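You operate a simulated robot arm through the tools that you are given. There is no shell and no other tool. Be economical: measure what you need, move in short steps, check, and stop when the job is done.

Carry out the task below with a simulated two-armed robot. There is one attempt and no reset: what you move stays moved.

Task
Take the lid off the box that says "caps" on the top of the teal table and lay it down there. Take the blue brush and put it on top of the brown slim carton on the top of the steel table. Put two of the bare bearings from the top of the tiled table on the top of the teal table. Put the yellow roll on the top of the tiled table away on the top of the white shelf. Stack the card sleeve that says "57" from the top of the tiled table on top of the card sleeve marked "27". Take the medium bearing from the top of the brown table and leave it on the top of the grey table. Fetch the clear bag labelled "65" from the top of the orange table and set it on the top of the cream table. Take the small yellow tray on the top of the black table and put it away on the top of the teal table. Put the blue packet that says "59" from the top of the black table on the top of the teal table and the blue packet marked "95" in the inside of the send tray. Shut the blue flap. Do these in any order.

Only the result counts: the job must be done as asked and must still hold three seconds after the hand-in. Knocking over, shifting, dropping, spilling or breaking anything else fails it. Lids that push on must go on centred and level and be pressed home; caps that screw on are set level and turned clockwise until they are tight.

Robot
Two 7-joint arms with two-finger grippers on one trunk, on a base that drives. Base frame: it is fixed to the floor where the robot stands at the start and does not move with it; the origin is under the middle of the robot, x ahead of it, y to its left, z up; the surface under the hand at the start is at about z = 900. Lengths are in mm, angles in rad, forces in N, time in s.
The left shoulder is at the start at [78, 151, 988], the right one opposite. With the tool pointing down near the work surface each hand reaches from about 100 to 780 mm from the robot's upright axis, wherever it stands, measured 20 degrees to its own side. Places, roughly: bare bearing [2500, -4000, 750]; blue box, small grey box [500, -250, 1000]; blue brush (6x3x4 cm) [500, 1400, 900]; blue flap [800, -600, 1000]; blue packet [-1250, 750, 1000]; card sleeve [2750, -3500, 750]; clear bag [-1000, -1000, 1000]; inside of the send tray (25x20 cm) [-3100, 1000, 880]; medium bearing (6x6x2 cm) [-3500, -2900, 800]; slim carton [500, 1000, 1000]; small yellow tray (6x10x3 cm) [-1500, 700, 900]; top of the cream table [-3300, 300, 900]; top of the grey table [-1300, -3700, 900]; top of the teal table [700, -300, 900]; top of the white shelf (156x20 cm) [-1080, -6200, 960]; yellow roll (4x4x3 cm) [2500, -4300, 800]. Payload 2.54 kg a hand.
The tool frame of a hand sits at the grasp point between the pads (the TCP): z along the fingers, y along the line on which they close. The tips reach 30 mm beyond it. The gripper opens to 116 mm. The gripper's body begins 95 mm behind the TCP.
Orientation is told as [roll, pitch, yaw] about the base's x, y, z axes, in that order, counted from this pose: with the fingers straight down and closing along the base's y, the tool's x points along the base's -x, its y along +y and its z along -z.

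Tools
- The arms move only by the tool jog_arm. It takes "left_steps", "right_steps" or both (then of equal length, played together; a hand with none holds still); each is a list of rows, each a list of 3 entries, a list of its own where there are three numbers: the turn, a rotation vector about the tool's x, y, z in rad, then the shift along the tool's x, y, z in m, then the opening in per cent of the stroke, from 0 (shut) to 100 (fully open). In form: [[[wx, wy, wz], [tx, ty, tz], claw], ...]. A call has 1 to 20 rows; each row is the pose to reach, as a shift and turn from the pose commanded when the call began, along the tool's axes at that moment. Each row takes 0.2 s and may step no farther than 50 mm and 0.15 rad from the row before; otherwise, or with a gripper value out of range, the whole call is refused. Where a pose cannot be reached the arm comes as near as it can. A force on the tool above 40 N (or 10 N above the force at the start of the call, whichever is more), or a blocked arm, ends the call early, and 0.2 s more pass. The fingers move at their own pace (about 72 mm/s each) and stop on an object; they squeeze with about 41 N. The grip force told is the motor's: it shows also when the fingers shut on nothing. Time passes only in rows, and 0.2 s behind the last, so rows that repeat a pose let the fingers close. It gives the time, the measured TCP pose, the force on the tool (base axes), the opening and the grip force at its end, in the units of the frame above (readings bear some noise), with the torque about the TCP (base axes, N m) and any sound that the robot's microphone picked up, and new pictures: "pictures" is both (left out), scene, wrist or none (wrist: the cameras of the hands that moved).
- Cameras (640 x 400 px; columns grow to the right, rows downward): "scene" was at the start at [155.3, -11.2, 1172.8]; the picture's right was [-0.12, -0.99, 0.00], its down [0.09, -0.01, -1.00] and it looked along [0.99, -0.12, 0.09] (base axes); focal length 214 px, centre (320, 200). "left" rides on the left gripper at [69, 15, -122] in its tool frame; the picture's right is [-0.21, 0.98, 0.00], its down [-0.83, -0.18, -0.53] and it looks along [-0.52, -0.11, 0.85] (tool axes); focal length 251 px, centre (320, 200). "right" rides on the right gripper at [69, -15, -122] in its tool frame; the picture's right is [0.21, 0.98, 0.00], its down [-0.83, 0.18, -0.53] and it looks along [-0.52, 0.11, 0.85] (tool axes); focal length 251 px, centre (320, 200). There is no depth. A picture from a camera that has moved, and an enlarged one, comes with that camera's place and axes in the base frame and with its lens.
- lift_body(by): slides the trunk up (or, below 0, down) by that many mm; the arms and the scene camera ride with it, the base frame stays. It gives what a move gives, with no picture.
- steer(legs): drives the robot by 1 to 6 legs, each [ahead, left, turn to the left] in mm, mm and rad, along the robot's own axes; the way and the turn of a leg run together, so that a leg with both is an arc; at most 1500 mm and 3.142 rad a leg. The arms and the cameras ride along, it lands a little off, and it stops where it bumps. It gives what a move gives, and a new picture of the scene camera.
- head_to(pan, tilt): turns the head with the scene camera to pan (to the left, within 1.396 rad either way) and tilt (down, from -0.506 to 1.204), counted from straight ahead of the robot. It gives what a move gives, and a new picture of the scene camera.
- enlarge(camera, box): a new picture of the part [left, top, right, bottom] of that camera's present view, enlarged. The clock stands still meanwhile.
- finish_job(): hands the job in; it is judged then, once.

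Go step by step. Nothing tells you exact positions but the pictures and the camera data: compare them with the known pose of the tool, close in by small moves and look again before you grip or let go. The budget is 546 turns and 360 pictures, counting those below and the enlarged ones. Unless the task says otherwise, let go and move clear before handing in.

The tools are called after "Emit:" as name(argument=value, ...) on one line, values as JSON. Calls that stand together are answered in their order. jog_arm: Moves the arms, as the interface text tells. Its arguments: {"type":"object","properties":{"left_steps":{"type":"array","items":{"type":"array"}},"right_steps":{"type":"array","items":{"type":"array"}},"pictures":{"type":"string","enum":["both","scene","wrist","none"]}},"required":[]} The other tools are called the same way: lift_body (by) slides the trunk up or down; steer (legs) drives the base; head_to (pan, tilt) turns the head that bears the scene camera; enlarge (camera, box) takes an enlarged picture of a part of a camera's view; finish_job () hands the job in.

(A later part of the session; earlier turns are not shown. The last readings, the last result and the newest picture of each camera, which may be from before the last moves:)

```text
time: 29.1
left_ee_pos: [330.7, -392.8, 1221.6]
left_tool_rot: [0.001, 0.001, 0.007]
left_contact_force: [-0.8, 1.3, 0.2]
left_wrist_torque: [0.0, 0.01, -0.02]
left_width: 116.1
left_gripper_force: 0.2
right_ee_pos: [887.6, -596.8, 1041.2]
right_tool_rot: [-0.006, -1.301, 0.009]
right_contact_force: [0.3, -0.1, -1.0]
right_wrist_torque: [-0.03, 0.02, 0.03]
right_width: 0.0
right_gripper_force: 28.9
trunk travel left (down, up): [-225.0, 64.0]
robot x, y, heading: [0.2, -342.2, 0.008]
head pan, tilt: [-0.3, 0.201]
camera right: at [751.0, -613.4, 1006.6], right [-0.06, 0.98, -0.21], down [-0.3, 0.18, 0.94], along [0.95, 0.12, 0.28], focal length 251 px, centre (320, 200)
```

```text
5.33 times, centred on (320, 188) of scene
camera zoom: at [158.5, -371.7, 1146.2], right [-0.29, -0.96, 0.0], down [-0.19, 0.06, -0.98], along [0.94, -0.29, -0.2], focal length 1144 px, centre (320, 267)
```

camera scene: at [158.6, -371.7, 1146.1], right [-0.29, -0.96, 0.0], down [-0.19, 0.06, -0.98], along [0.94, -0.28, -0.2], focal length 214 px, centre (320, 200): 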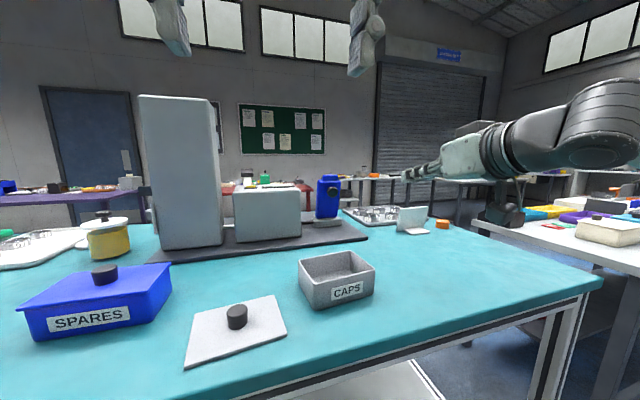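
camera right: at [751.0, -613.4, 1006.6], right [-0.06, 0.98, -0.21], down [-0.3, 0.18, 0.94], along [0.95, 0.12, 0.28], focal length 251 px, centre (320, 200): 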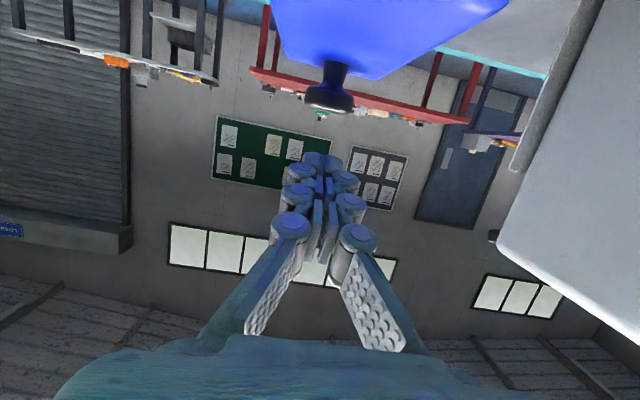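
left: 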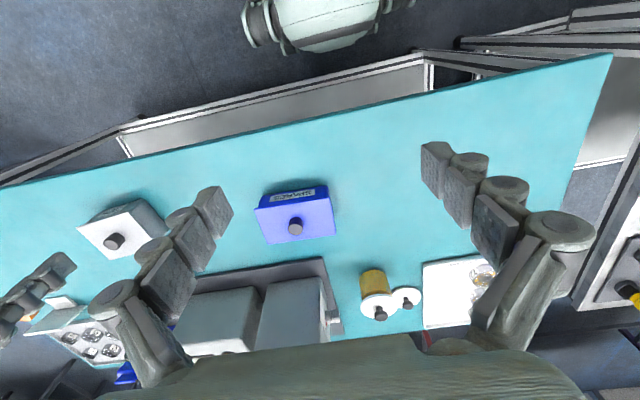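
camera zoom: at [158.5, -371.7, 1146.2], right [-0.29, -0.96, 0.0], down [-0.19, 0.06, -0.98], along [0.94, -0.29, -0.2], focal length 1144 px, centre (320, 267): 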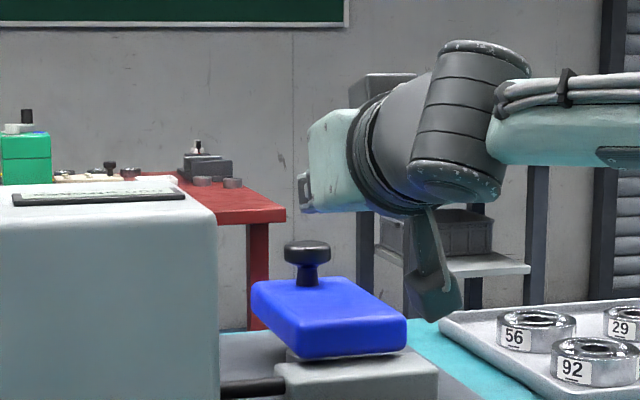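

The flap lies horizontal at its hinge stop, well closed. I retract the right hand and turn it down again.

Emit:
jog_arm(right_steps=[[[0, 0, 0], [-0.045, 0, -0.012], 0], [[0, 0, 0], [-0.07, 0, -0.02], 0], [[0, 0, 0], [-0.057, 0, -0.068], 0], [[0, 0, 0], [-0.044, 0, -0.116], 0], [[0, 0, 0], [-0.031, 0, -0.164], 0], [[0, 0, 0], [-0.018, 0, -0.212], 0], [[0, 0, 0], [-0.004, 0, -0.26], 0], [[0, 0, 0], [0.008, 0, -0.308], 0], [[0, 0, 0], [0.021, 0, -0.356], 0], [[0, 0.14, 0], [0.021, -0.03, -0.37], 0], [[0, 0.28, 0], [0.021, -0.05, -0.37], 0], [[0, 0.42, 0], [0.021, -0.06, -0.37], 0], [[0, 0.56, 0], [0.021, -0.06, -0.37], 0], [[0, 0.7, 0], [0.021, -0.06, -0.37], 0], [[0, 0.84, 0], [0.021, -0.06, -0.37], 0], [[0, 0.98, 0], [0.021, -0.06, -0.37], 0], [[0, 1.12, 0], [0.021, -0.06, -0.37], 0], [[0, 1.26, 0], [0.021, -0.06, -0.37], 0], [[0, 1.303, 0], [0.021, -0.06, -0.37], 50]], pictures="scene")

Emit:
enlarge(camera="scene", box=[290, 185, 350, 235])

```text
time: 33.1
left_ee_pos: [330.8, -393.1, 1221.2]
left_tool_rot: [0.0, 0.0, 0.006]
left_contact_force: [-0.5, -0.7, 0.3]
left_wrist_torque: [-0.01, 0.02, 0.02]
left_width: 116.0
left_gripper_force: 0.0
right_ee_pos: [526.6, -658.3, 1120.0]
right_tool_rot: [-0.001, 0.001, 0.004]
right_contact_force: [-0.3, 0.3, 0.5]
right_wrist_torque: [-0.03, -0.02, -0.01]
right_width: 50.3
right_gripper_force: 0.1
trunk travel left (down, up): [-225.0, 64.0]
robot x, y, heading: [2.3, -346.4, 0.006]
head pan, tilt: [-0.3, 0.201]
camera scene: at [158.6, -371.7, 1146.2], right [-0.29, -0.96, 0.0], down [-0.19, 0.06, -0.98], along [0.94, -0.29, -0.2], focal length 214 px, centre (320, 200)
```

scene: 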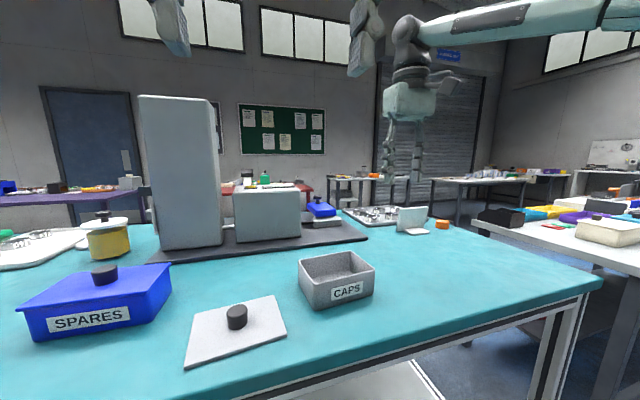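

```text
8.00 times, centred on (320, 210) of scene
camera zoom: at [158.6, -371.7, 1146.2], right [-0.29, -0.96, 0.0], down [-0.19, 0.06, -0.98], along [0.94, -0.29, -0.2], focal length 1716 px, centre (320, 120)
```

zoom: 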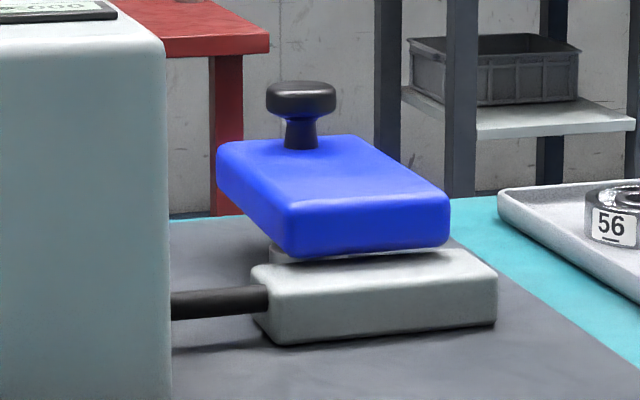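

Flap stays shut. Next the brush on the left; I look left for the way.

Emit:
head_to(pan=1.2, tilt=0.4)

```text
time: 34.7
left_ee_pos: [330.7, -392.0, 1220.0]
left_tool_rot: [0.0, 0.0, 0.005]
left_contact_force: [0.2, -0.4, 0.3]
left_wrist_torque: [-0.03, -0.01, -0.05]
left_width: 116.0
left_gripper_force: 0.0
right_ee_pos: [526.3, -658.5, 1119.7]
right_tool_rot: [-0.002, 0.001, 0.004]
right_contact_force: [-0.5, -0.3, 0.1]
right_wrist_torque: [0.02, -0.02, -0.01]
right_width: 57.7
right_gripper_force: 0.2
trunk travel left (down, up): [-225.0, 64.0]
robot x, y, heading: [0.3, -343.7, 0.005]
head pan, tilt: [1.201, 0.4]
camera scene: at [102.6, -258.1, 1127.6], right [0.93, -0.36, 0.0], down [-0.14, -0.36, -0.92], along [0.33, 0.86, -0.39], focal length 214 px, centre (320, 200)
```

scene: 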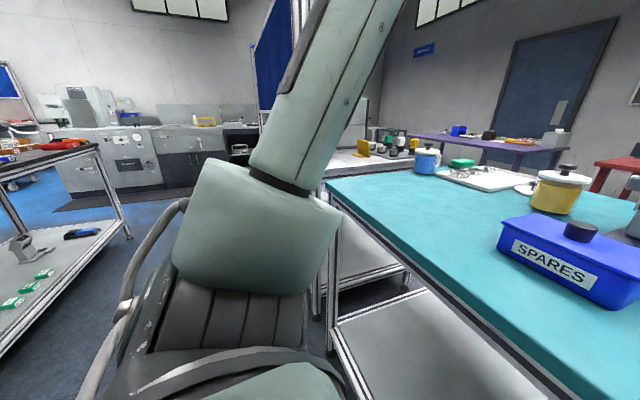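

Emit:
steer(legs=[[0, 1000, 0]])

Emit:
head_to(pan=0.5, tilt=0.4)

```text
time: 42.8
left_ee_pos: [319.1, 493.8, 1220.3]
left_tool_rot: [-0.008, -0.004, 0.004]
left_contact_force: [0.1, -13.0, 1.5]
left_wrist_torque: [0.87, 0.03, -0.15]
left_width: 108.2
left_gripper_force: 0.0
right_ee_pos: [519.3, 235.0, 1118.3]
right_tool_rot: [0.0, 0.001, 0.013]
right_contact_force: [-0.3, 0.5, -0.6]
right_wrist_torque: [-0.01, 0.0, -0.02]
right_width: 58.0
right_gripper_force: 0.1
trunk travel left (down, up): [-225.0, 64.0]
robot x, y, heading: [-6.3, 548.0, 0.012]
head pan, tilt: [1.201, 0.4]
stopped in leg 1: the force on the tool passed its limit at 48 N (the readings are from after the stop); the commanded pose is now the measured one
camera scene: at [92.6, 632.4, 1127.6], right [0.94, -0.35, 0.0], down [-0.14, -0.36, -0.92], along [0.32, 0.86, -0.39], focal length 214 px, centre (320, 200)
```

scene: 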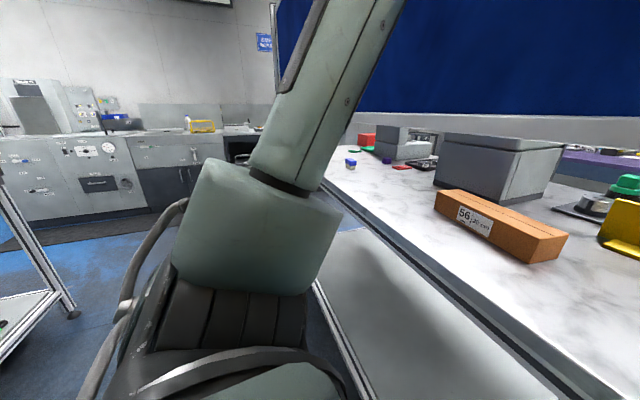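

```text
time: 43.9
left_ee_pos: [319.9, 494.5, 1221.2]
left_tool_rot: [-0.003, -0.003, 0.008]
left_contact_force: [-0.6, -18.6, 4.4]
left_wrist_torque: [1.31, -0.05, -0.1]
left_width: 106.2
left_gripper_force: 0.1
right_ee_pos: [518.2, 234.8, 1118.0]
right_tool_rot: [0.001, 0.001, 0.016]
right_contact_force: [0.3, 0.4, 0.4]
right_wrist_torque: [-0.01, 0.0, -0.02]
right_width: 58.1
right_gripper_force: 0.0
trunk travel left (down, up): [-225.0, 64.0]
robot x, y, heading: [-8.0, 547.8, 0.014]
head pan, tilt: [0.499, 0.4]
camera scene: at [140.6, 590.8, 1127.8], right [0.49, -0.87, 0.0], down [-0.34, -0.19, -0.92], along [0.8, 0.45, -0.39], focal length 214 px, centre (320, 200)
```

scene: 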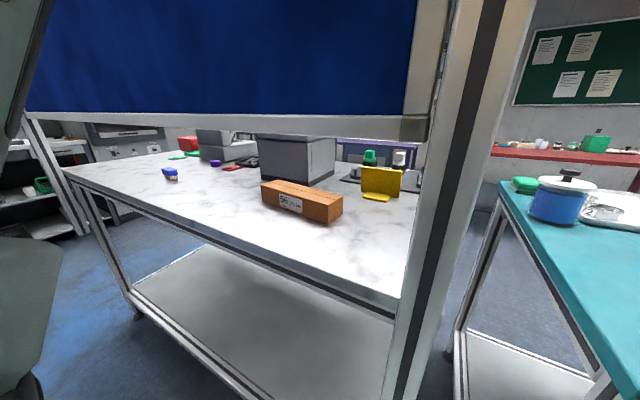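

The left finger touched a post of a screen frame that stands in front of the steel table. I back off right and rearward, then look at that frame.

Emit:
steer(legs=[[0, -50, 0], [-300, 0, 0]])

Emit:
head_to(pan=0.6, tilt=0.25)

```text
time: 46.7
left_ee_pos: [17.8, 443.8, 1222.5]
left_tool_rot: [-0.007, -0.004, 0.009]
left_contact_force: [-0.7, -0.6, -0.2]
left_wrist_torque: [-0.02, -0.04, 0.0]
left_width: 116.1
left_gripper_force: 0.1
right_ee_pos: [216.3, 183.6, 1118.8]
right_tool_rot: [-0.002, 0.0, 0.016]
right_contact_force: [-0.3, 0.1, -0.4]
right_wrist_torque: [-0.02, -0.03, 0.0]
right_width: 57.9
right_gripper_force: 0.0
trunk travel left (down, up): [-225.0, 64.0]
robot x, y, heading: [-309.0, 495.2, 0.016]
head pan, tilt: [0.499, 0.4]
camera scene: at [-162.1, 539.7, 1127.7], right [0.49, -0.87, 0.0], down [-0.34, -0.19, -0.92], along [0.8, 0.45, -0.39], focal length 214 px, centre (320, 200)
```

scene: 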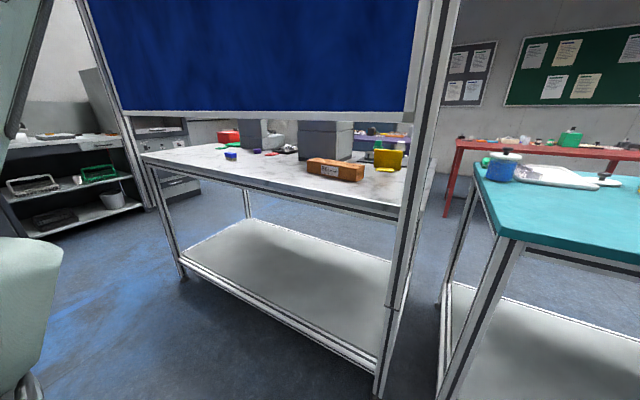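

```text
time: 47.4
left_ee_pos: [17.9, 443.2, 1222.3]
left_tool_rot: [-0.008, -0.003, 0.007]
left_contact_force: [-0.8, -0.3, 0.1]
left_wrist_torque: [-0.03, -0.02, 0.01]
left_width: 116.3
left_gripper_force: 0.1
right_ee_pos: [216.9, 184.0, 1119.9]
right_tool_rot: [-0.001, 0.001, 0.017]
right_contact_force: [0.1, -0.1, 0.3]
right_wrist_torque: [0.01, -0.01, 0.0]
right_width: 57.8
right_gripper_force: 0.1
trunk travel left (down, up): [-225.0, 64.0]
robot x, y, heading: [-313.7, 494.2, 0.018]
head pan, tilt: [0.6, 0.25]
camera scene: at [-166.0, 548.0, 1141.5], right [0.58, -0.82, 0.0], down [-0.2, -0.14, -0.97], along [0.79, 0.56, -0.25], focal length 214 px, centre (320, 200)
```

scene: 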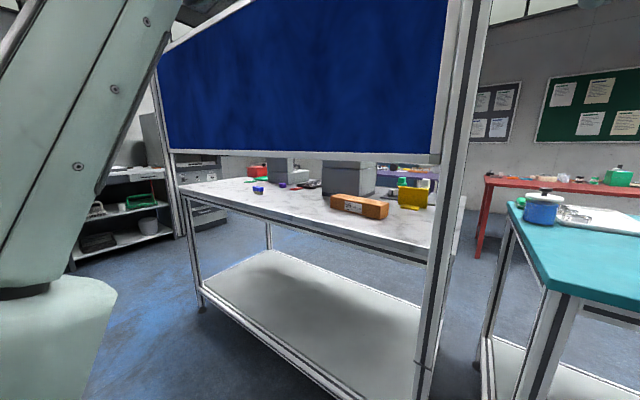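

The screen's lower edge is at z≈1110 at x≈320, with the table open beneath it. I'll reach under it with a forward-pointing left hand (camera side up) and a lowered trunk. First pitch the left hand forward.

Emit:
jog_arm(left_steps=[[[0, -0.13, 0], [-0.01, 0.02, 0], 100], [[0, -0.26, 0], [-0.02, 0.04, 0], 100], [[0, -0.39, 0], [-0.03, 0.06, 0], 100], [[0, -0.52, 0], [-0.04, 0.08, 0], 100], [[0, -0.65, 0], [-0.05, 0.1, 0], 100], [[0, -0.78, 0], [-0.06, 0.12, 0], 100], [[0, -0.91, 0], [-0.07, 0.14, 0.02], 100], [[0, -1.04, 0], [-0.08, 0.16, 0.04], 100], [[0, -1.17, 0], [-0.09, 0.18, 0.06], 100], [[0, -1.3, 0], [-0.1, 0.2, 0.08], 100]], pictures="none")

```text
time: 49.6
left_ee_pos: [115.9, 645.4, 1140.7]
left_tool_rot: [-0.033, -1.307, 0.041]
left_contact_force: [-0.4, 1.0, -0.9]
left_wrist_torque: [0.02, -0.01, 0.05]
left_width: 115.8
left_gripper_force: 0.0
right_ee_pos: [216.5, 185.0, 1120.1]
right_tool_rot: [0.0, -0.001, 0.018]
right_contact_force: [0.5, -0.5, 0.3]
right_wrist_torque: [-0.01, -0.01, 0.04]
right_width: 57.9
right_gripper_force: 0.1
trunk travel left (down, up): [-225.0, 64.0]
robot x, y, heading: [-312.0, 491.7, 0.015]
head pan, tilt: [0.6, 0.25]
```

Emit:
jog_arm(left_steps=[[[0, 0, 0.15], [0, 0, 0], 100], [[0, 0, 0.3], [0, 0, 0], 100], [[0, 0, 0.45], [0, 0, 0], 100], [[0, 0, 0.6], [0, 0, 0], 100], [[0, 0, 0.75], [0, 0, 0], 100], [[0, 0, 0.9], [0, 0, 0], 100], [[0, 0, 1.05], [0, 0, 0], 100], [[0, 0, 1.2], [0, 0, 0], 100], [[0, 0, 1.35], [0, 0, 0], 100], [[0, 0, 1.5], [0, 0, 0], 100], [[0, 0, 1.65], [0, 0, 0], 100], [[0, 0, 1.8], [0, 0, 0], 100], [[0, 0, 1.95], [0, 0, 0], 100], [[0, 0, 2.1], [0, 0, 0], 100], [[0, 0, 2.25], [0, 0, 0], 100], [[0, 0, 2.4], [0, 0, 0], 100], [[0, 0, 2.55], [0, 0, 0], 100], [[0, 0, 2.7], [0, 0, 0], 100], [[0, 0, 2.85], [0, 0, 0], 100], [[0, 0, 3.0], [0, 0, 0], 100]], pictures="both")

```text
time: 53.7
left_ee_pos: [219.7, 560.3, 974.2]
left_tool_rot: [1.029, 1.023, -2.061]
left_contact_force: [0.4, 0.3, -0.4]
left_wrist_torque: [0.01, 0.0, -0.01]
left_width: 116.1
left_gripper_force: 0.1
left hand out of reach, approached as far as the arm can: row 10, 11, 12, 13, 14, 15, 16, 17, 18, 19, 20
right_ee_pos: [216.6, 184.4, 1120.5]
right_tool_rot: [-0.001, -0.001, 0.016]
right_contact_force: [0.4, 0.4, -0.2]
right_wrist_torque: [0.0, 0.0, -0.01]
right_width: 57.8
right_gripper_force: 0.0
trunk travel left (down, up): [-225.0, 64.0]
robot x, y, heading: [-311.1, 493.3, 0.015]
head pan, tilt: [0.6, 0.25]
stopped in row 20 (left hand): the arm was blocked; the commanded pose is now the measured one
camera scene: at [-165.8, 547.7, 1140.5], right [0.57, -0.82, 0.0], down [-0.21, -0.15, -0.97], along [0.79, 0.55, -0.26], focal length 214 px, centre (320, 200)
camera left: at [119.5, 579.7, 1073.7], right [0.05, -0.97, 0.25], down [-0.74, -0.21, -0.64], along [0.67, -0.15, -0.72], focal length 251 px, centre (320, 200)
```

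scene: 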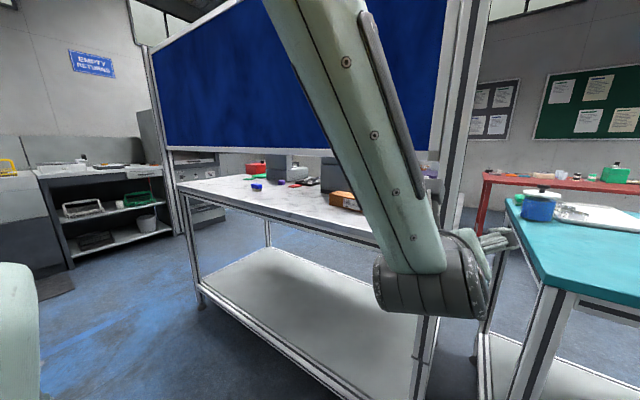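
left: 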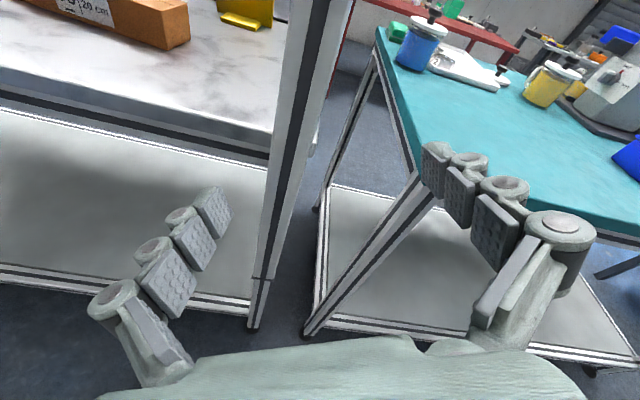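

The hand reaches the flipped posture, but with the elbow high. I'll move to the open side before the teal table to extend the arm safely.

Emit:
steer(legs=[[0, -560, 0]])

```text
time: 59.6
left_ee_pos: [231.7, 6.1, 975.3]
left_tool_rot: [1.027, 1.024, -2.058]
left_contact_force: [0.0, 0.1, -0.4]
left_wrist_torque: [0.02, 0.0, -0.01]
left_width: 116.2
left_gripper_force: 0.1
right_ee_pos: [231.5, -367.7, 1119.6]
right_tool_rot: [-0.001, 0.002, 0.025]
right_contact_force: [-0.1, 0.1, -0.2]
right_wrist_torque: [0.01, -0.03, 0.01]
right_width: 57.8
right_gripper_force: 0.0
trunk travel left (down, up): [-225.0, 64.0]
robot x, y, heading: [-299.5, -61.4, 0.024]
head pan, tilt: [0.6, 0.25]
camera scene: at [-155.8, -7.2, 1140.3], right [0.59, -0.81, 0.0], down [-0.21, -0.15, -0.97], along [0.78, 0.57, -0.26], focal length 214 px, centre (320, 200)
```

scene: 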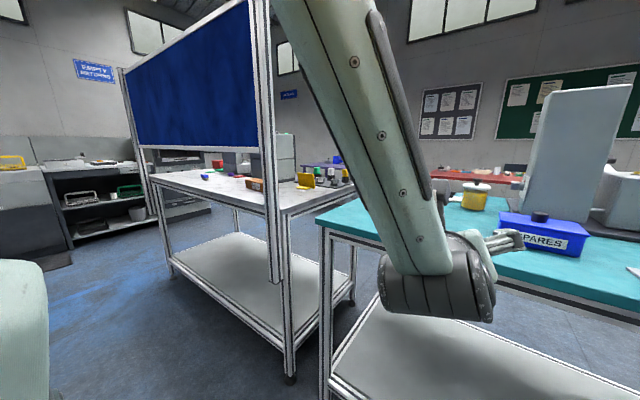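

Emit:
jog_arm(left_steps=[[[0, 0, 0], [0.036, -0.01, -0.008], 100], [[0, 0, 0], [0.072, -0.019, -0.017], 100], [[0, 0, 0], [0.108, -0.028, -0.025], 100], [[0, 0, 0], [0.144, -0.038, -0.033], 100], [[0, 0, 0.05], [0.158, -0.043, 0.005], 50], [[0, 0, 0.1], [0.172, -0.048, 0.042], 30], [[0, 0, 0.16], [0.186, -0.054, 0.078], 30], [[0, 0, 0.22], [0.2, -0.06, 0.112], 30], [[0, 0, 0.3], [0.214, -0.065, 0.145], 30], [[0, 0, 0.4], [0.228, -0.07, 0.18], 30], [[0, 0, 0.48], [0.242, -0.076, 0.212], 30], [[0, 0, 0.48], [0.256, -0.081, 0.243], 30]], pictures="scene")

```text
time: 61.3
left_ee_pos: [225.6, 7.7, 978.0]
left_tool_rot: [1.043, 1.053, -2.064]
left_contact_force: [-0.3, 0.4, -0.4]
left_wrist_torque: [0.03, 0.0, -0.03]
left_width: 34.8
left_gripper_force: 0.1
left hand out of reach, approached as far as the arm can: row 1, 2, 3, 4, 5, 6, 7, 8
right_ee_pos: [231.0, -367.0, 1120.8]
right_tool_rot: [-0.002, 0.001, 0.025]
right_contact_force: [0.1, 0.3, -0.8]
right_wrist_torque: [-0.01, -0.03, -0.01]
right_width: 57.9
right_gripper_force: 0.1
trunk travel left (down, up): [-225.0, 64.0]
robot x, y, heading: [-297.0, -63.2, 0.027]
head pan, tilt: [0.6, 0.25]
stopped in row 8 (left hand): the arm was blocked; the commanded pose is now the measured one
camera scene: at [-155.4, -7.6, 1141.2], right [0.58, -0.81, 0.0], down [-0.2, -0.15, -0.97], along [0.79, 0.56, -0.25], focal length 214 px, centre (320, 200)
```

scene: 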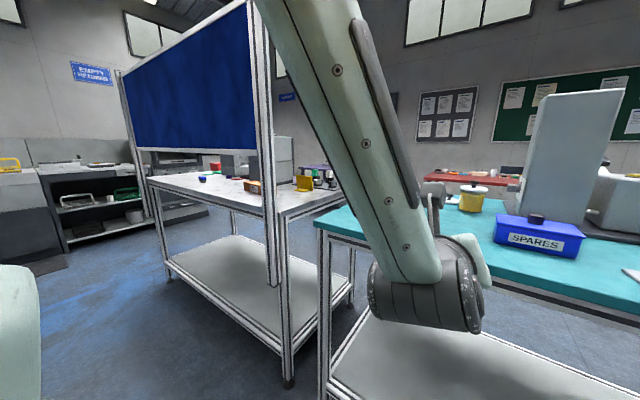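

The wrist is at a joint limit this way. I rotate back to undo it.

Emit:
jog_arm(left_steps=[[[0, 0, -0.15], [0, 0, -0.01], 30], [[0, 0, -0.3], [0, 0, -0.02], 30], [[0, 0, -0.45], [0, 0, -0.03], 30], [[0, 0, -0.6], [0, 0, -0.04], 30], [[0, 0, -0.75], [0, 0, -0.05], 30], [[0, 0, -0.9], [0, 0, -0.06], 30], [[0, 0, -1.05], [0, 0, -0.06], 30], [[0, 0, -1.2], [0, 0, -0.06], 30], [[0, 0, -1.35], [0.01, 0, -0.06], 30], [[0, 0, -1.5], [0.02, 0, -0.06], 30], [[0, 0, -1.65], [0.03, 0, -0.06], 30], [[0, 0, -1.8], [0.04, 0, -0.06], 30], [[0, 0, -1.95], [0.05, 0, -0.06], 30], [[0, 0, -2.1], [0.06, 0, -0.06], 30], [[0, 0, -2.25], [0.07, 0, -0.06], 30], [[0, 0, -2.4], [0.08, 0, -0.06], 30], [[0, 0, -2.55], [0.09, 0, -0.06], 30], [[0, 0, -2.65], [0.1, 0, -0.06], 30]], pictures="scene")

```text
time: 65.1
left_ee_pos: [190.9, 50.8, 1078.1]
left_tool_rot: [0.151, -1.317, -0.178]
left_contact_force: [-0.7, -0.1, 0.9]
left_wrist_torque: [0.01, 0.0, 0.0]
left_width: 34.8
left_gripper_force: 0.0
left hand out of reach, approached as far as the arm can: row 3, 4, 5, 6, 7, 8, 9, 10, 11, 12, 13, 14, 15
right_ee_pos: [231.1, -367.5, 1119.7]
right_tool_rot: [-0.002, 0.001, 0.022]
right_contact_force: [-0.1, 0.0, 0.0]
right_wrist_torque: [-0.01, -0.01, -0.01]
right_width: 58.3
right_gripper_force: 0.1
trunk travel left (down, up): [-225.0, 64.0]
robot x, y, heading: [-298.8, -64.1, 0.025]
head pan, tilt: [0.6, 0.25]
camera scene: at [-155.3, -7.5, 1141.5], right [0.58, -0.81, 0.0], down [-0.2, -0.14, -0.97], along [0.79, 0.57, -0.25], focal length 214 px, centre (320, 200)
```

scene: 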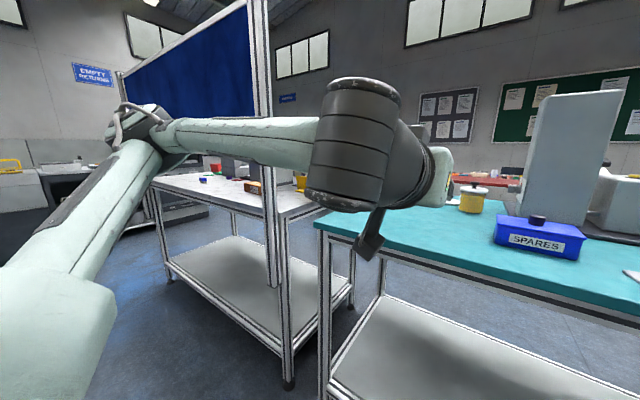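

Back to the normal posture. Now I try the flip the other way, at an extended pose.

Emit:
jog_arm(left_steps=[[[0, 0, -0.15], [-0.01, 0.03, 0.01], 30], [[0, 0, -0.3], [-0.01, 0.06, 0.03], 30], [[0, 0, -0.45], [-0.01, 0.09, 0.06], 30], [[0, 0, -0.6], [-0.01, 0.11, 0.1], 30], [[0, 0, -0.75], [-0.01, 0.13, 0.14], 30], [[0, 0, -0.9], [-0.01, 0.13, 0.16], 30], [[0, 0, -1.05], [-0.01, 0.13, 0.16], 30], [[0, 0, -1.2], [-0.01, 0.13, 0.16], 30], [[0, 0, -1.35], [-0.01, 0.13, 0.16], 30], [[0, 0, -1.5], [-0.01, 0.13, 0.16], 30], [[0, 0, -1.65], [-0.01, 0.13, 0.16], 30], [[0, 0, -1.8], [-0.01, 0.13, 0.16], 30]], pictures="scene")

```text
time: 67.7
left_ee_pos: [351.8, 177.5, 1054.0]
left_tool_rot: [-1.316, 0.185, 1.596]
left_contact_force: [-0.6, -0.3, 0.0]
left_wrist_torque: [0.01, 0.03, -0.04]
left_width: 34.9
left_gripper_force: 0.1
right_ee_pos: [230.3, -367.8, 1119.8]
right_tool_rot: [-0.002, -0.001, 0.025]
right_contact_force: [-0.2, 0.1, -0.2]
right_wrist_torque: [-0.02, 0.0, 0.02]
right_width: 58.0
right_gripper_force: 0.0
trunk travel left (down, up): [-225.0, 64.0]
robot x, y, heading: [-300.2, -63.0, 0.029]
head pan, tilt: [0.6, 0.25]
camera scene: at [-155.4, -7.7, 1141.6], right [0.58, -0.81, 0.0], down [-0.2, -0.14, -0.97], along [0.79, 0.57, -0.25], focal length 214 px, centre (320, 200)
```

scene: 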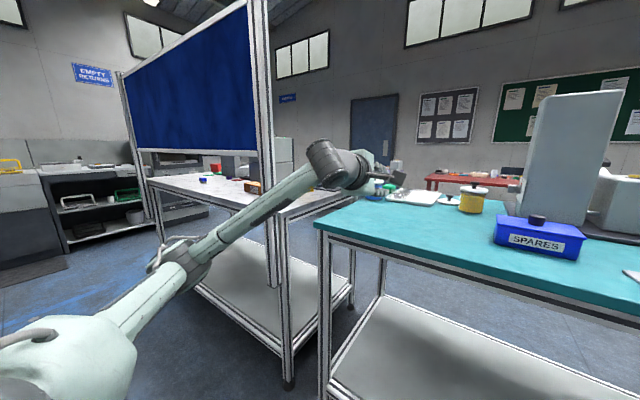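

The flip works in this direction, with the elbow low. I complete it while extending forward.

Emit:
jog_arm(left_steps=[[[0, 0, -0.15], [0, 0, 0.03], 30], [[0, 0, -0.3], [0, 0, 0.06], 30], [[0, 0, -0.45], [0, 0, 0.09], 30], [[0, 0, -0.6], [0, 0, 0.11], 30], [[0, 0, -0.75], [0, 0, 0.13], 30], [[0, 0, -0.9], [0, 0, 0.15], 30], [[0, 0, -1.05], [0, 0, 0.15], 30], [[0, 0, -1.2], [0, 0, 0.15], 30], [[0, 0, -1.34], [0, 0, 0.15], 30]], pictures="both")

```text
time: 69.7
left_ee_pos: [497.4, 174.4, 1017.7]
left_tool_rot: [-0.154, 1.317, 2.959]
left_contact_force: [-0.4, 0.4, -0.1]
left_wrist_torque: [-0.03, 0.03, 0.03]
left_width: 34.8
left_gripper_force: 0.0
right_ee_pos: [230.9, -368.1, 1120.8]
right_tool_rot: [-0.001, 0.0, 0.025]
right_contact_force: [-0.5, 0.2, 0.4]
right_wrist_torque: [-0.02, 0.01, 0.0]
right_width: 58.0
right_gripper_force: 0.0
trunk travel left (down, up): [-225.0, 64.0]
robot x, y, heading: [-297.8, -62.8, 0.03]
head pan, tilt: [0.6, 0.25]
camera scene: at [-155.5, -7.7, 1141.6], right [0.58, -0.81, 0.0], down [-0.2, -0.14, -0.97], along [0.79, 0.57, -0.25], focal length 214 px, centre (320, 200)
camera left: at [394.7, 157.5, 1113.6], right [-0.09, -0.97, -0.25], down [-0.72, 0.23, -0.66], along [0.69, 0.12, -0.71], focal length 251 px, centre (320, 200)
```

scene: 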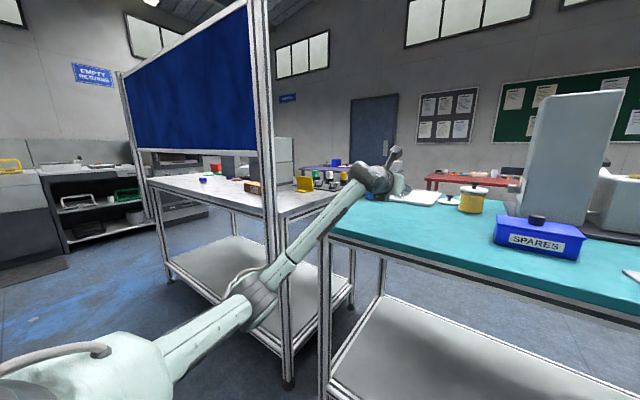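
left: 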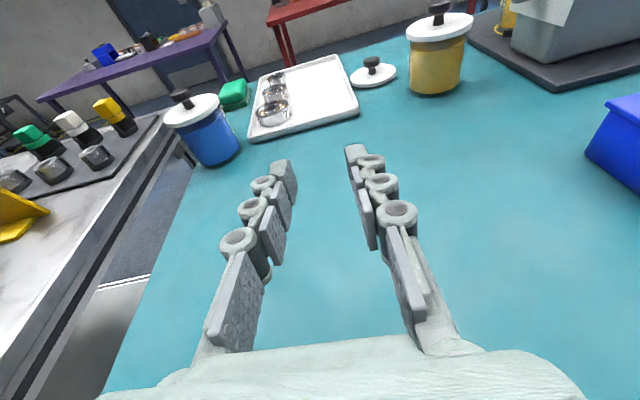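

The left hand is now forward-pointing, camera on top. Before backing off I check the room to the left and behind.

Emit:
head_to(pan=1.39, tilt=0.35)

```text
time: 70.9
left_ee_pos: [497.1, 172.8, 1016.7]
left_tool_rot: [-0.169, 1.315, 2.944]
left_contact_force: [1.2, -0.3, 0.2]
left_wrist_torque: [0.01, 0.02, 0.01]
left_width: 34.6
left_gripper_force: 0.1
right_ee_pos: [229.4, -368.1, 1120.2]
right_tool_rot: [-0.002, -0.001, 0.026]
right_contact_force: [0.6, -0.5, -0.3]
right_wrist_torque: [-0.04, -0.03, -0.02]
right_width: 58.1
right_gripper_force: 0.1
trunk travel left (down, up): [-225.0, 64.0]
robot x, y, heading: [-298.5, -62.2, 0.023]
head pan, tilt: [1.389, 0.351]
camera scene: at [-216.6, 29.7, 1132.2], right [0.99, -0.16, 0.0], down [-0.05, -0.34, -0.94], along [0.15, 0.93, -0.34], focal length 214 px, centre (320, 200)
```

scene: 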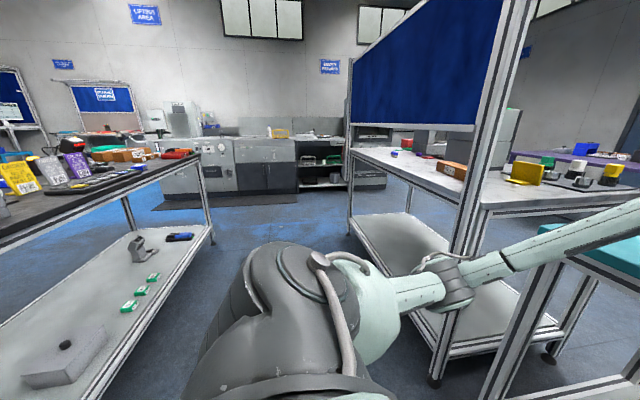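

Emit:
jog_arm(left_steps=[[[0, 0, 0], [0, 0, -0.04], 30], [[0, 0, 0], [0, 0, -0.08], 30], [[0, 0, 0], [0, 0, -0.12], 30], [[0, 0, 0], [0, 0, -0.15], 30]], pictures="none")

Emit:
steer(legs=[[-120, 0, 0]])

Emit:
steer(legs=[[0, 620, -0.024]])

```text
time: 71.9
left_ee_pos: [350.9, 174.3, 1054.0]
left_tool_rot: [-0.163, 1.316, 2.952]
left_contact_force: [0.3, -0.3, -0.8]
left_wrist_torque: [-0.03, 0.0, 0.01]
left_width: 34.6
left_gripper_force: 0.1
right_ee_pos: [230.4, -366.8, 1120.1]
right_tool_rot: [-0.003, -0.001, 0.024]
right_contact_force: [-1.4, 0.3, 0.5]
right_wrist_torque: [-0.02, -0.01, 0.0]
right_width: 57.8
right_gripper_force: 0.1
trunk travel left (down, up): [-225.0, 64.0]
robot x, y, heading: [-300.3, -65.3, 0.027]
head pan, tilt: [1.389, 0.351]
```

```text
time: 73.1
left_ee_pos: [235.1, 169.7, 1053.4]
left_tool_rot: [-0.167, 1.318, 2.945]
left_contact_force: [-1.5, -0.5, 0.7]
left_wrist_torque: [0.02, 0.02, 0.0]
left_width: 34.5
left_gripper_force: 0.1
right_ee_pos: [112.2, -371.9, 1120.4]
right_tool_rot: [-0.002, 0.0, 0.021]
right_contact_force: [0.4, 1.4, 0.2]
right_wrist_torque: [0.0, 0.03, 0.02]
right_width: 57.9
right_gripper_force: 0.0
trunk travel left (down, up): [-225.0, 64.0]
robot x, y, heading: [-416.4, -63.8, 0.018]
head pan, tilt: [1.389, 0.351]
camera scene: at [-334.2, 26.8, 1132.2], right [0.99, -0.16, 0.0], down [-0.05, -0.34, -0.94], along [0.15, 0.93, -0.34], focal length 214 px, centre (320, 200)
```

scene: 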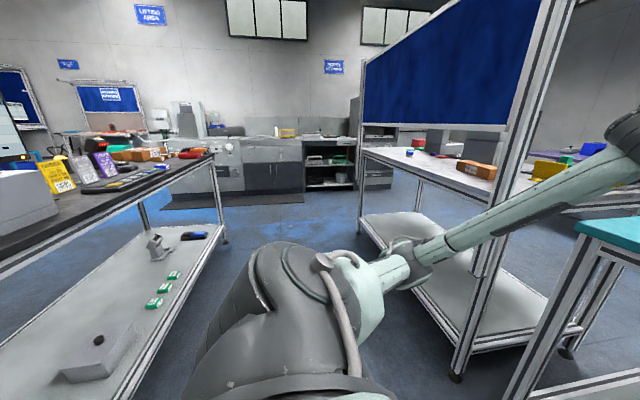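

```text
time: 79.5
left_ee_pos: [244.5, 767.3, 1055.0]
left_tool_rot: [-0.165, 1.317, 2.909]
left_contact_force: [-0.7, 0.6, 0.6]
left_wrist_torque: [0.0, 0.01, -0.01]
left_width: 34.6
left_gripper_force: 0.0
right_ee_pos: [101.0, 231.1, 1120.4]
right_tool_rot: [-0.002, 0.0, -0.017]
right_contact_force: [-0.2, 0.0, 0.3]
right_wrist_torque: [-0.01, -0.01, -0.02]
right_width: 58.0
right_gripper_force: 0.0
trunk travel left (down, up): [-225.0, 64.0]
robot x, y, heading: [-414.9, 558.0, -0.02]
head pan, tilt: [1.389, 0.351]
camera scene: at [-331.0, 646.0, 1132.1], right [0.98, -0.2, 0.0], down [-0.07, -0.34, -0.94], along [0.19, 0.92, -0.34], focal length 214 px, centre (320, 200)
```

scene: 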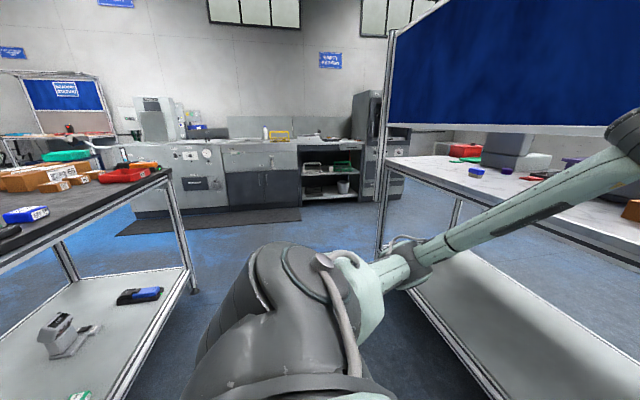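

Emit:
steer(legs=[[0, 645, 0.02]])

Emit:
head_to(pan=0.3, tilt=0.25)

Emit:
enlarge(camera="left", box=[0, 0, 640, 400])

```text
time: 86.3
left_ee_pos: [243.4, 1431.0, 1053.0]
left_tool_rot: [-0.164, 1.317, 2.93]
left_contact_force: [0.7, 0.2, 0.6]
left_wrist_torque: [0.01, 0.02, 0.0]
left_width: 34.8
left_gripper_force: 0.0
right_ee_pos: [110.4, 890.9, 1119.8]
right_tool_rot: [-0.002, 0.001, 0.003]
right_contact_force: [0.8, -0.4, 0.0]
right_wrist_torque: [-0.02, 0.0, 0.0]
right_width: 58.0
right_gripper_force: 0.0
trunk travel left (down, up): [-225.0, 64.0]
robot x, y, heading: [-410.9, 1204.7, 0.003]
head pan, tilt: [1.389, 0.351]
camera scene: at [-328.4, 1298.0, 1132.1], right [0.98, -0.18, 0.0], down [-0.06, -0.34, -0.94], along [0.17, 0.92, -0.34], focal length 214 px, centre (320, 200)
```

scene: 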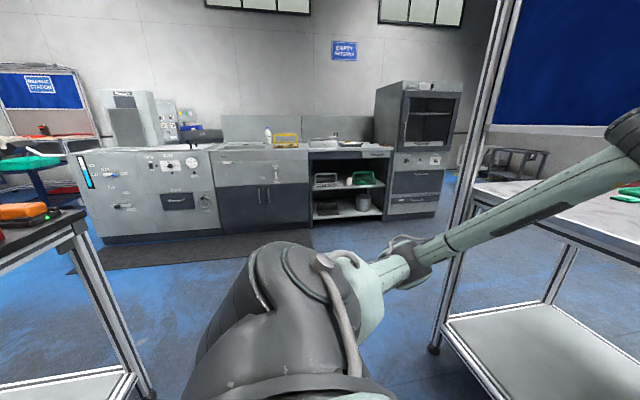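

```text
time: 87.6
left_ee_pos: [243.5, 1431.9, 1053.5]
left_tool_rot: [-0.163, 1.315, 2.929]
left_contact_force: [0.5, -0.1, 1.0]
left_wrist_torque: [0.03, -0.01, -0.01]
left_width: 34.9
left_gripper_force: 0.0
right_ee_pos: [111.8, 892.6, 1120.4]
right_tool_rot: [-0.003, -0.001, 0.005]
right_contact_force: [0.0, 0.4, -0.2]
right_wrist_torque: [-0.01, 0.0, 0.0]
right_width: 58.2
right_gripper_force: 0.1
trunk travel left (down, up): [-225.0, 64.0]
robot x, y, heading: [-413.3, 1204.0, 0.002]
head pan, tilt: [0.3, 0.25]
camera scene: at [-255.8, 1234.4, 1141.6], right [0.3, -0.95, 0.0], down [-0.24, -0.07, -0.97], along [0.92, 0.29, -0.25], focal length 214 px, centre (320, 200)
```

scene: 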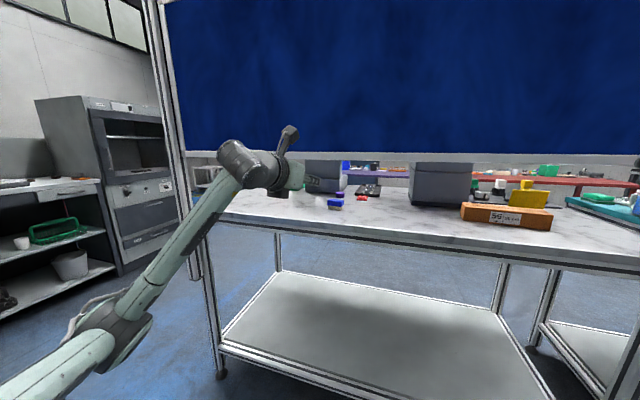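

```text
1.00 times, centred on (320, 200) of left (not enlarged: the box is as wide or as high as the picture)
camera zoom: at [140.6, 1417.0, 1151.0], right [-0.11, -0.96, -0.25], down [-0.71, 0.25, -0.66], along [0.7, 0.11, -0.71], focal length 251 px, centre (320, 200)
```

zoom: 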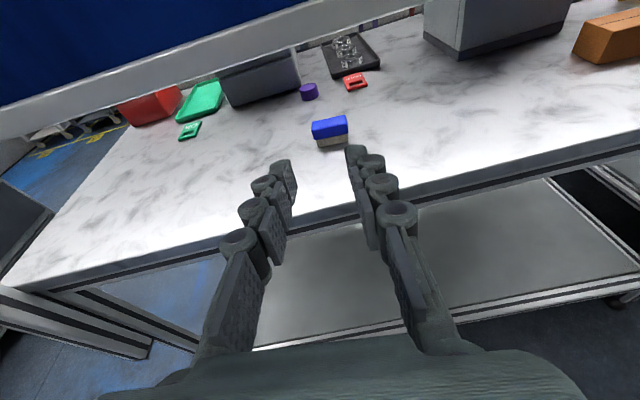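

The brush is at about [527,1418,920], long side across. I open the hand, lower the trunk, and drive in under the screen in part.

Emit:
lift_body(by=-95)

Emit:
jog_arm(left_steps=[[[0, 0, 0], [0, 0.004, 0], 60], [[0, 0, 0], [0, 0.008, 0], 90], [[0, 0, 0], [0, 0.012, 0], 90]], pictures="none")

Emit:
steer(legs=[[150, 0, 0]])

Emit:
enlarge(camera="left", box=[0, 0, 640, 400])

```text
time: 88.9
left_ee_pos: [244.1, 1431.8, 959.3]
left_tool_rot: [-0.163, 1.315, 2.929]
left_contact_force: [0.1, 0.4, 0.5]
left_wrist_torque: [0.0, -0.01, -0.03]
left_width: 34.7
left_gripper_force: 0.0
right_ee_pos: [109.4, 890.7, 1025.2]
right_tool_rot: [-0.002, 0.0, 0.004]
right_contact_force: [-0.9, -0.7, -0.7]
right_wrist_torque: [0.0, -0.03, 0.0]
right_width: 58.1
right_gripper_force: 0.1
trunk travel left (down, up): [-130.0, 159.0]
robot x, y, heading: [-413.1, 1208.6, 0.003]
head pan, tilt: [0.3, 0.25]
```

```text
time: 89.7
left_ee_pos: [242.3, 1419.9, 959.1]
left_tool_rot: [-0.165, 1.317, 2.929]
left_contact_force: [-0.5, 0.4, 0.3]
left_wrist_torque: [-0.04, -0.01, -0.01]
left_width: 104.4
left_gripper_force: 0.1
right_ee_pos: [111.5, 891.6, 1024.5]
right_tool_rot: [0.0, 0.001, 0.004]
right_contact_force: [0.1, 0.0, 0.7]
right_wrist_torque: [-0.02, 0.0, 0.02]
right_width: 58.0
right_gripper_force: 0.0
trunk travel left (down, up): [-130.0, 159.0]
robot x, y, heading: [-411.4, 1205.3, 0.003]
head pan, tilt: [0.3, 0.25]
```

```text
time: 91.0
left_ee_pos: [392.6, 1420.6, 959.3]
left_tool_rot: [-0.164, 1.317, 2.929]
left_contact_force: [0.2, -1.2, 0.0]
left_wrist_torque: [0.0, 0.0, 0.03]
left_width: 104.5
left_gripper_force: 0.1
right_ee_pos: [260.0, 891.4, 1024.3]
right_tool_rot: [-0.001, 0.001, 0.005]
right_contact_force: [0.0, -0.8, -0.1]
right_wrist_torque: [0.01, -0.01, 0.01]
right_width: 57.8
right_gripper_force: 0.1
trunk travel left (down, up): [-130.0, 159.0]
robot x, y, heading: [-263.6, 1205.5, 0.001]
head pan, tilt: [0.3, 0.25]
camera scene: at [-106.1, 1234.8, 1046.5], right [0.3, -0.95, 0.0], down [-0.24, -0.07, -0.97], along [0.92, 0.29, -0.25], focal length 214 px, centre (320, 200)
```

scene: 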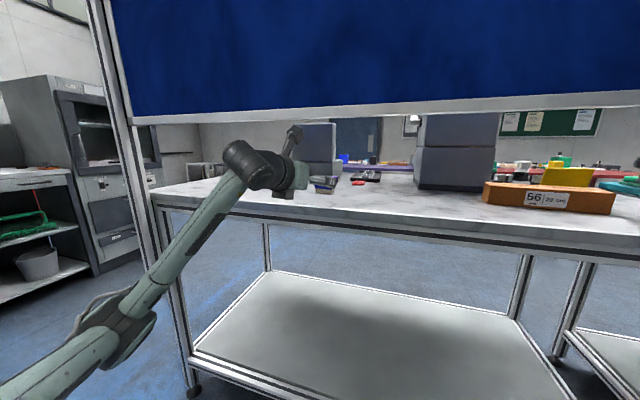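

```text
1.00 times, centred on (320, 200) of left (not enlarged: the box is as wide or as high as the picture)
camera zoom: at [288.8, 1405.8, 1055.3], right [-0.11, -0.96, -0.25], down [-0.71, 0.25, -0.66], along [0.7, 0.11, -0.71], focal length 251 px, centre (320, 200)
```

zoom: 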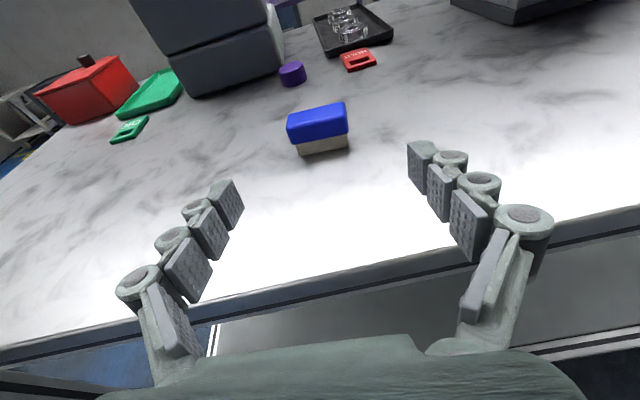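

Emit:
jog_arm(left_steps=[[[0, 0, 0], [0.002, -0.001, 0.04], 90], [[0, 0, 0], [0.004, -0.002, 0.08], 90], [[0, 0, 0], [0.006, -0.003, 0.11], 90], [[0, 0, 0], [0.008, -0.004, 0.138], 90]], pictures="wrist")

Emit:
enlarge(camera="scene", box=[200, 100, 440, 250])

```text
time: 92.0
left_ee_pos: [529.5, 1415.5, 933.3]
left_tool_rot: [-0.166, 1.315, 2.927]
left_contact_force: [-0.4, -0.4, -0.5]
left_wrist_torque: [-0.02, 0.02, 0.01]
left_width: 104.3
left_gripper_force: 0.0
right_ee_pos: [260.5, 891.6, 1025.2]
right_tool_rot: [-0.002, -0.003, 0.004]
right_contact_force: [-0.1, 0.6, 1.3]
right_wrist_torque: [0.02, -0.03, -0.01]
right_width: 57.8
right_gripper_force: 0.2
trunk travel left (down, up): [-130.0, 159.0]
robot x, y, heading: [-265.0, 1207.4, 0.004]
head pan, tilt: [0.3, 0.25]
camera left: at [426.5, 1402.6, 1030.0], right [-0.11, -0.96, -0.25], down [-0.71, 0.25, -0.66], along [0.7, 0.11, -0.71], focal length 251 px, centre (320, 200)
```

left: 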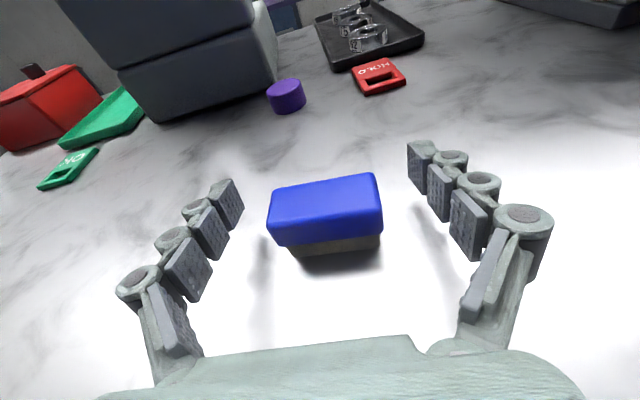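

```text
2.67 times, centred on (320, 175) of scene
camera zoom: at [-106.2, 1234.8, 1046.6], right [0.3, -0.95, 0.0], down [-0.24, -0.07, -0.97], along [0.92, 0.29, -0.25], focal length 572 px, centre (320, 267)
```

zoom: 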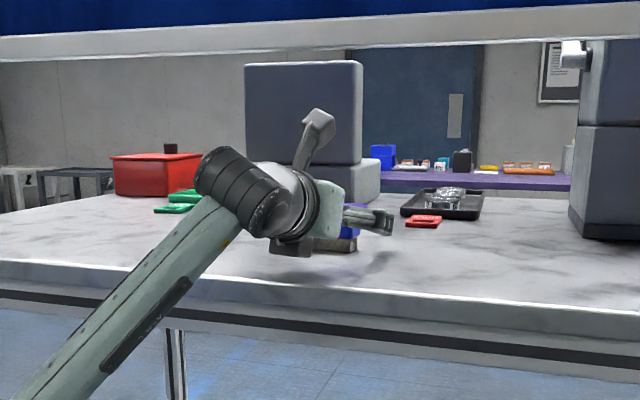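

Emit:
jog_arm(left_steps=[[[0, 0, 0], [-0.008, 0, -0.006], 90], [[0, 0, 0], [-0.008, 0, -0.006], 40], [[0, 0, 0], [-0.008, 0, -0.006], 20], [[0, 0, 0], [-0.008, 0, -0.006], 20], [[0, 0, 0], [-0.008, 0, -0.006], 10], [[0, 0, 0], [-0.008, 0, -0.006], 10]], pictures="wrist")

```text
time: 93.5
left_ee_pos: [521.3, 1418.2, 926.7]
left_tool_rot: [-0.166, 1.316, 2.927]
left_contact_force: [-0.4, -0.2, 1.8]
left_wrist_torque: [-0.04, -0.02, -0.01]
left_width: 58.2
left_gripper_force: 41.2
right_ee_pos: [260.5, 891.9, 1024.9]
right_tool_rot: [-0.002, 0.0, 0.002]
right_contact_force: [-0.3, -0.7, 0.1]
right_wrist_torque: [0.02, -0.01, 0.0]
right_width: 58.0
right_gripper_force: 0.1
trunk travel left (down, up): [-130.0, 159.0]
robot x, y, heading: [-264.0, 1209.1, 0.0]
head pan, tilt: [0.3, 0.25]
camera left: at [417.6, 1403.3, 1023.8], right [-0.11, -0.96, -0.25], down [-0.71, 0.25, -0.66], along [0.7, 0.11, -0.71], focal length 251 px, centre (320, 200)
```

left: 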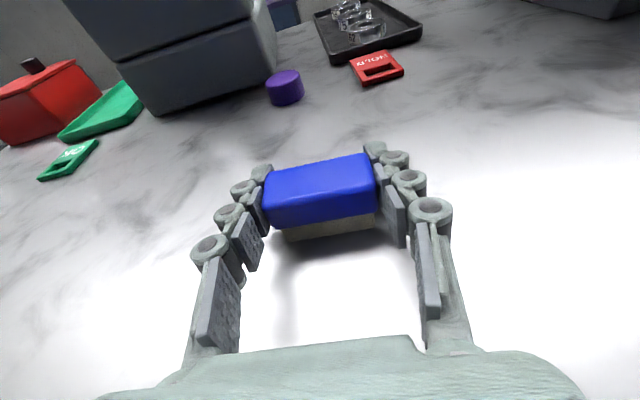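

Gripped (58 mm). I lift 40 mm, retract the arm and check the hold.

Emit:
jog_arm(left_steps=[[[0, 0, 0], [0.02, 0, -0.005], 10], [[0, 0, 0], [0.039, 0, -0.01], 10], [[0, 0, 0], [0.03, 0, -0.05], 10], [[0, 0, 0], [0.02, 0, -0.09], 10], [[0, 0, 0], [0.01, 0, -0.13], 10]], pictures="wrist")

Emit:
head_to(pan=-0.4, tilt=0.1)

```text
time: 94.7
left_ee_pos: [397.0, 1424.6, 967.1]
left_tool_rot: [-0.168, 1.315, 2.926]
left_contact_force: [-0.2, -0.1, -0.5]
left_wrist_torque: [0.01, -0.04, -0.01]
left_width: 58.1
left_gripper_force: 40.9
right_ee_pos: [260.2, 892.1, 1024.5]
right_tool_rot: [-0.001, 0.0, 0.005]
right_contact_force: [-0.2, -0.7, 0.0]
right_wrist_torque: [-0.01, 0.03, 0.02]
right_width: 58.1
right_gripper_force: 0.1
trunk travel left (down, up): [-130.0, 159.0]
robot x, y, heading: [-262.2, 1205.7, 0.003]
head pan, tilt: [0.3, 0.25]
camera left: at [293.7, 1410.5, 1064.8], right [-0.11, -0.96, -0.25], down [-0.71, 0.25, -0.66], along [0.7, 0.11, -0.71], focal length 251 px, centre (320, 200)
```

left: 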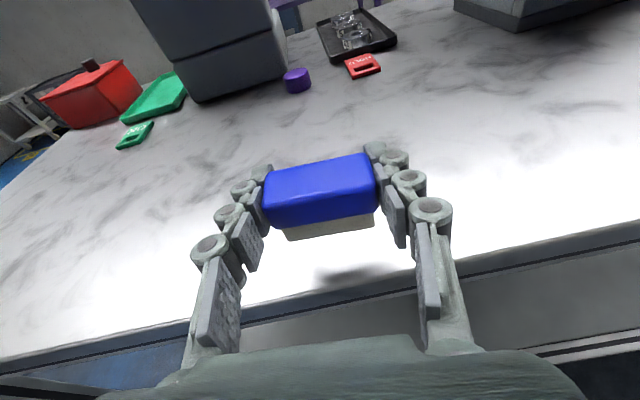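

```text
time: 95.7
left_ee_pos: [398.0, 1423.9, 967.0]
left_tool_rot: [-0.163, 1.316, 2.929]
left_contact_force: [-0.1, -0.2, -0.2]
left_wrist_torque: [0.0, 0.0, -0.05]
left_width: 58.0
left_gripper_force: 41.0
right_ee_pos: [261.5, 892.0, 1025.0]
right_tool_rot: [-0.002, -0.001, 0.004]
right_contact_force: [1.2, 0.3, 0.3]
right_wrist_torque: [0.02, 0.01, -0.01]
right_width: 57.8
right_gripper_force: 0.2
trunk travel left (down, up): [-130.0, 159.0]
robot x, y, heading: [-262.0, 1207.8, 0.004]
head pan, tilt: [-0.4, 0.099]
camera scene: at [-110.4, 1171.5, 1060.5], right [-0.39, -0.92, 0.0], down [-0.09, 0.04, -0.99], along [0.92, -0.38, -0.1], focal length 214 px, centre (320, 200)
```

scene: 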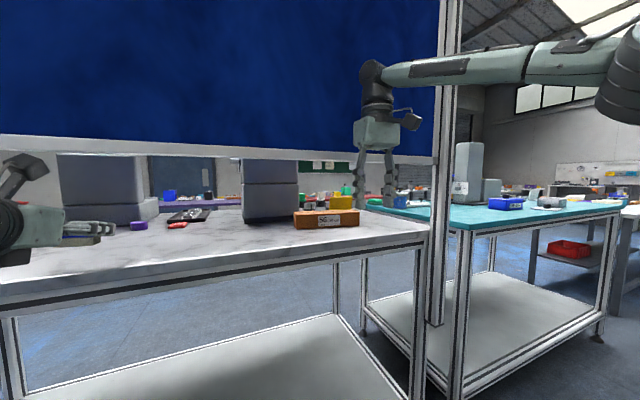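

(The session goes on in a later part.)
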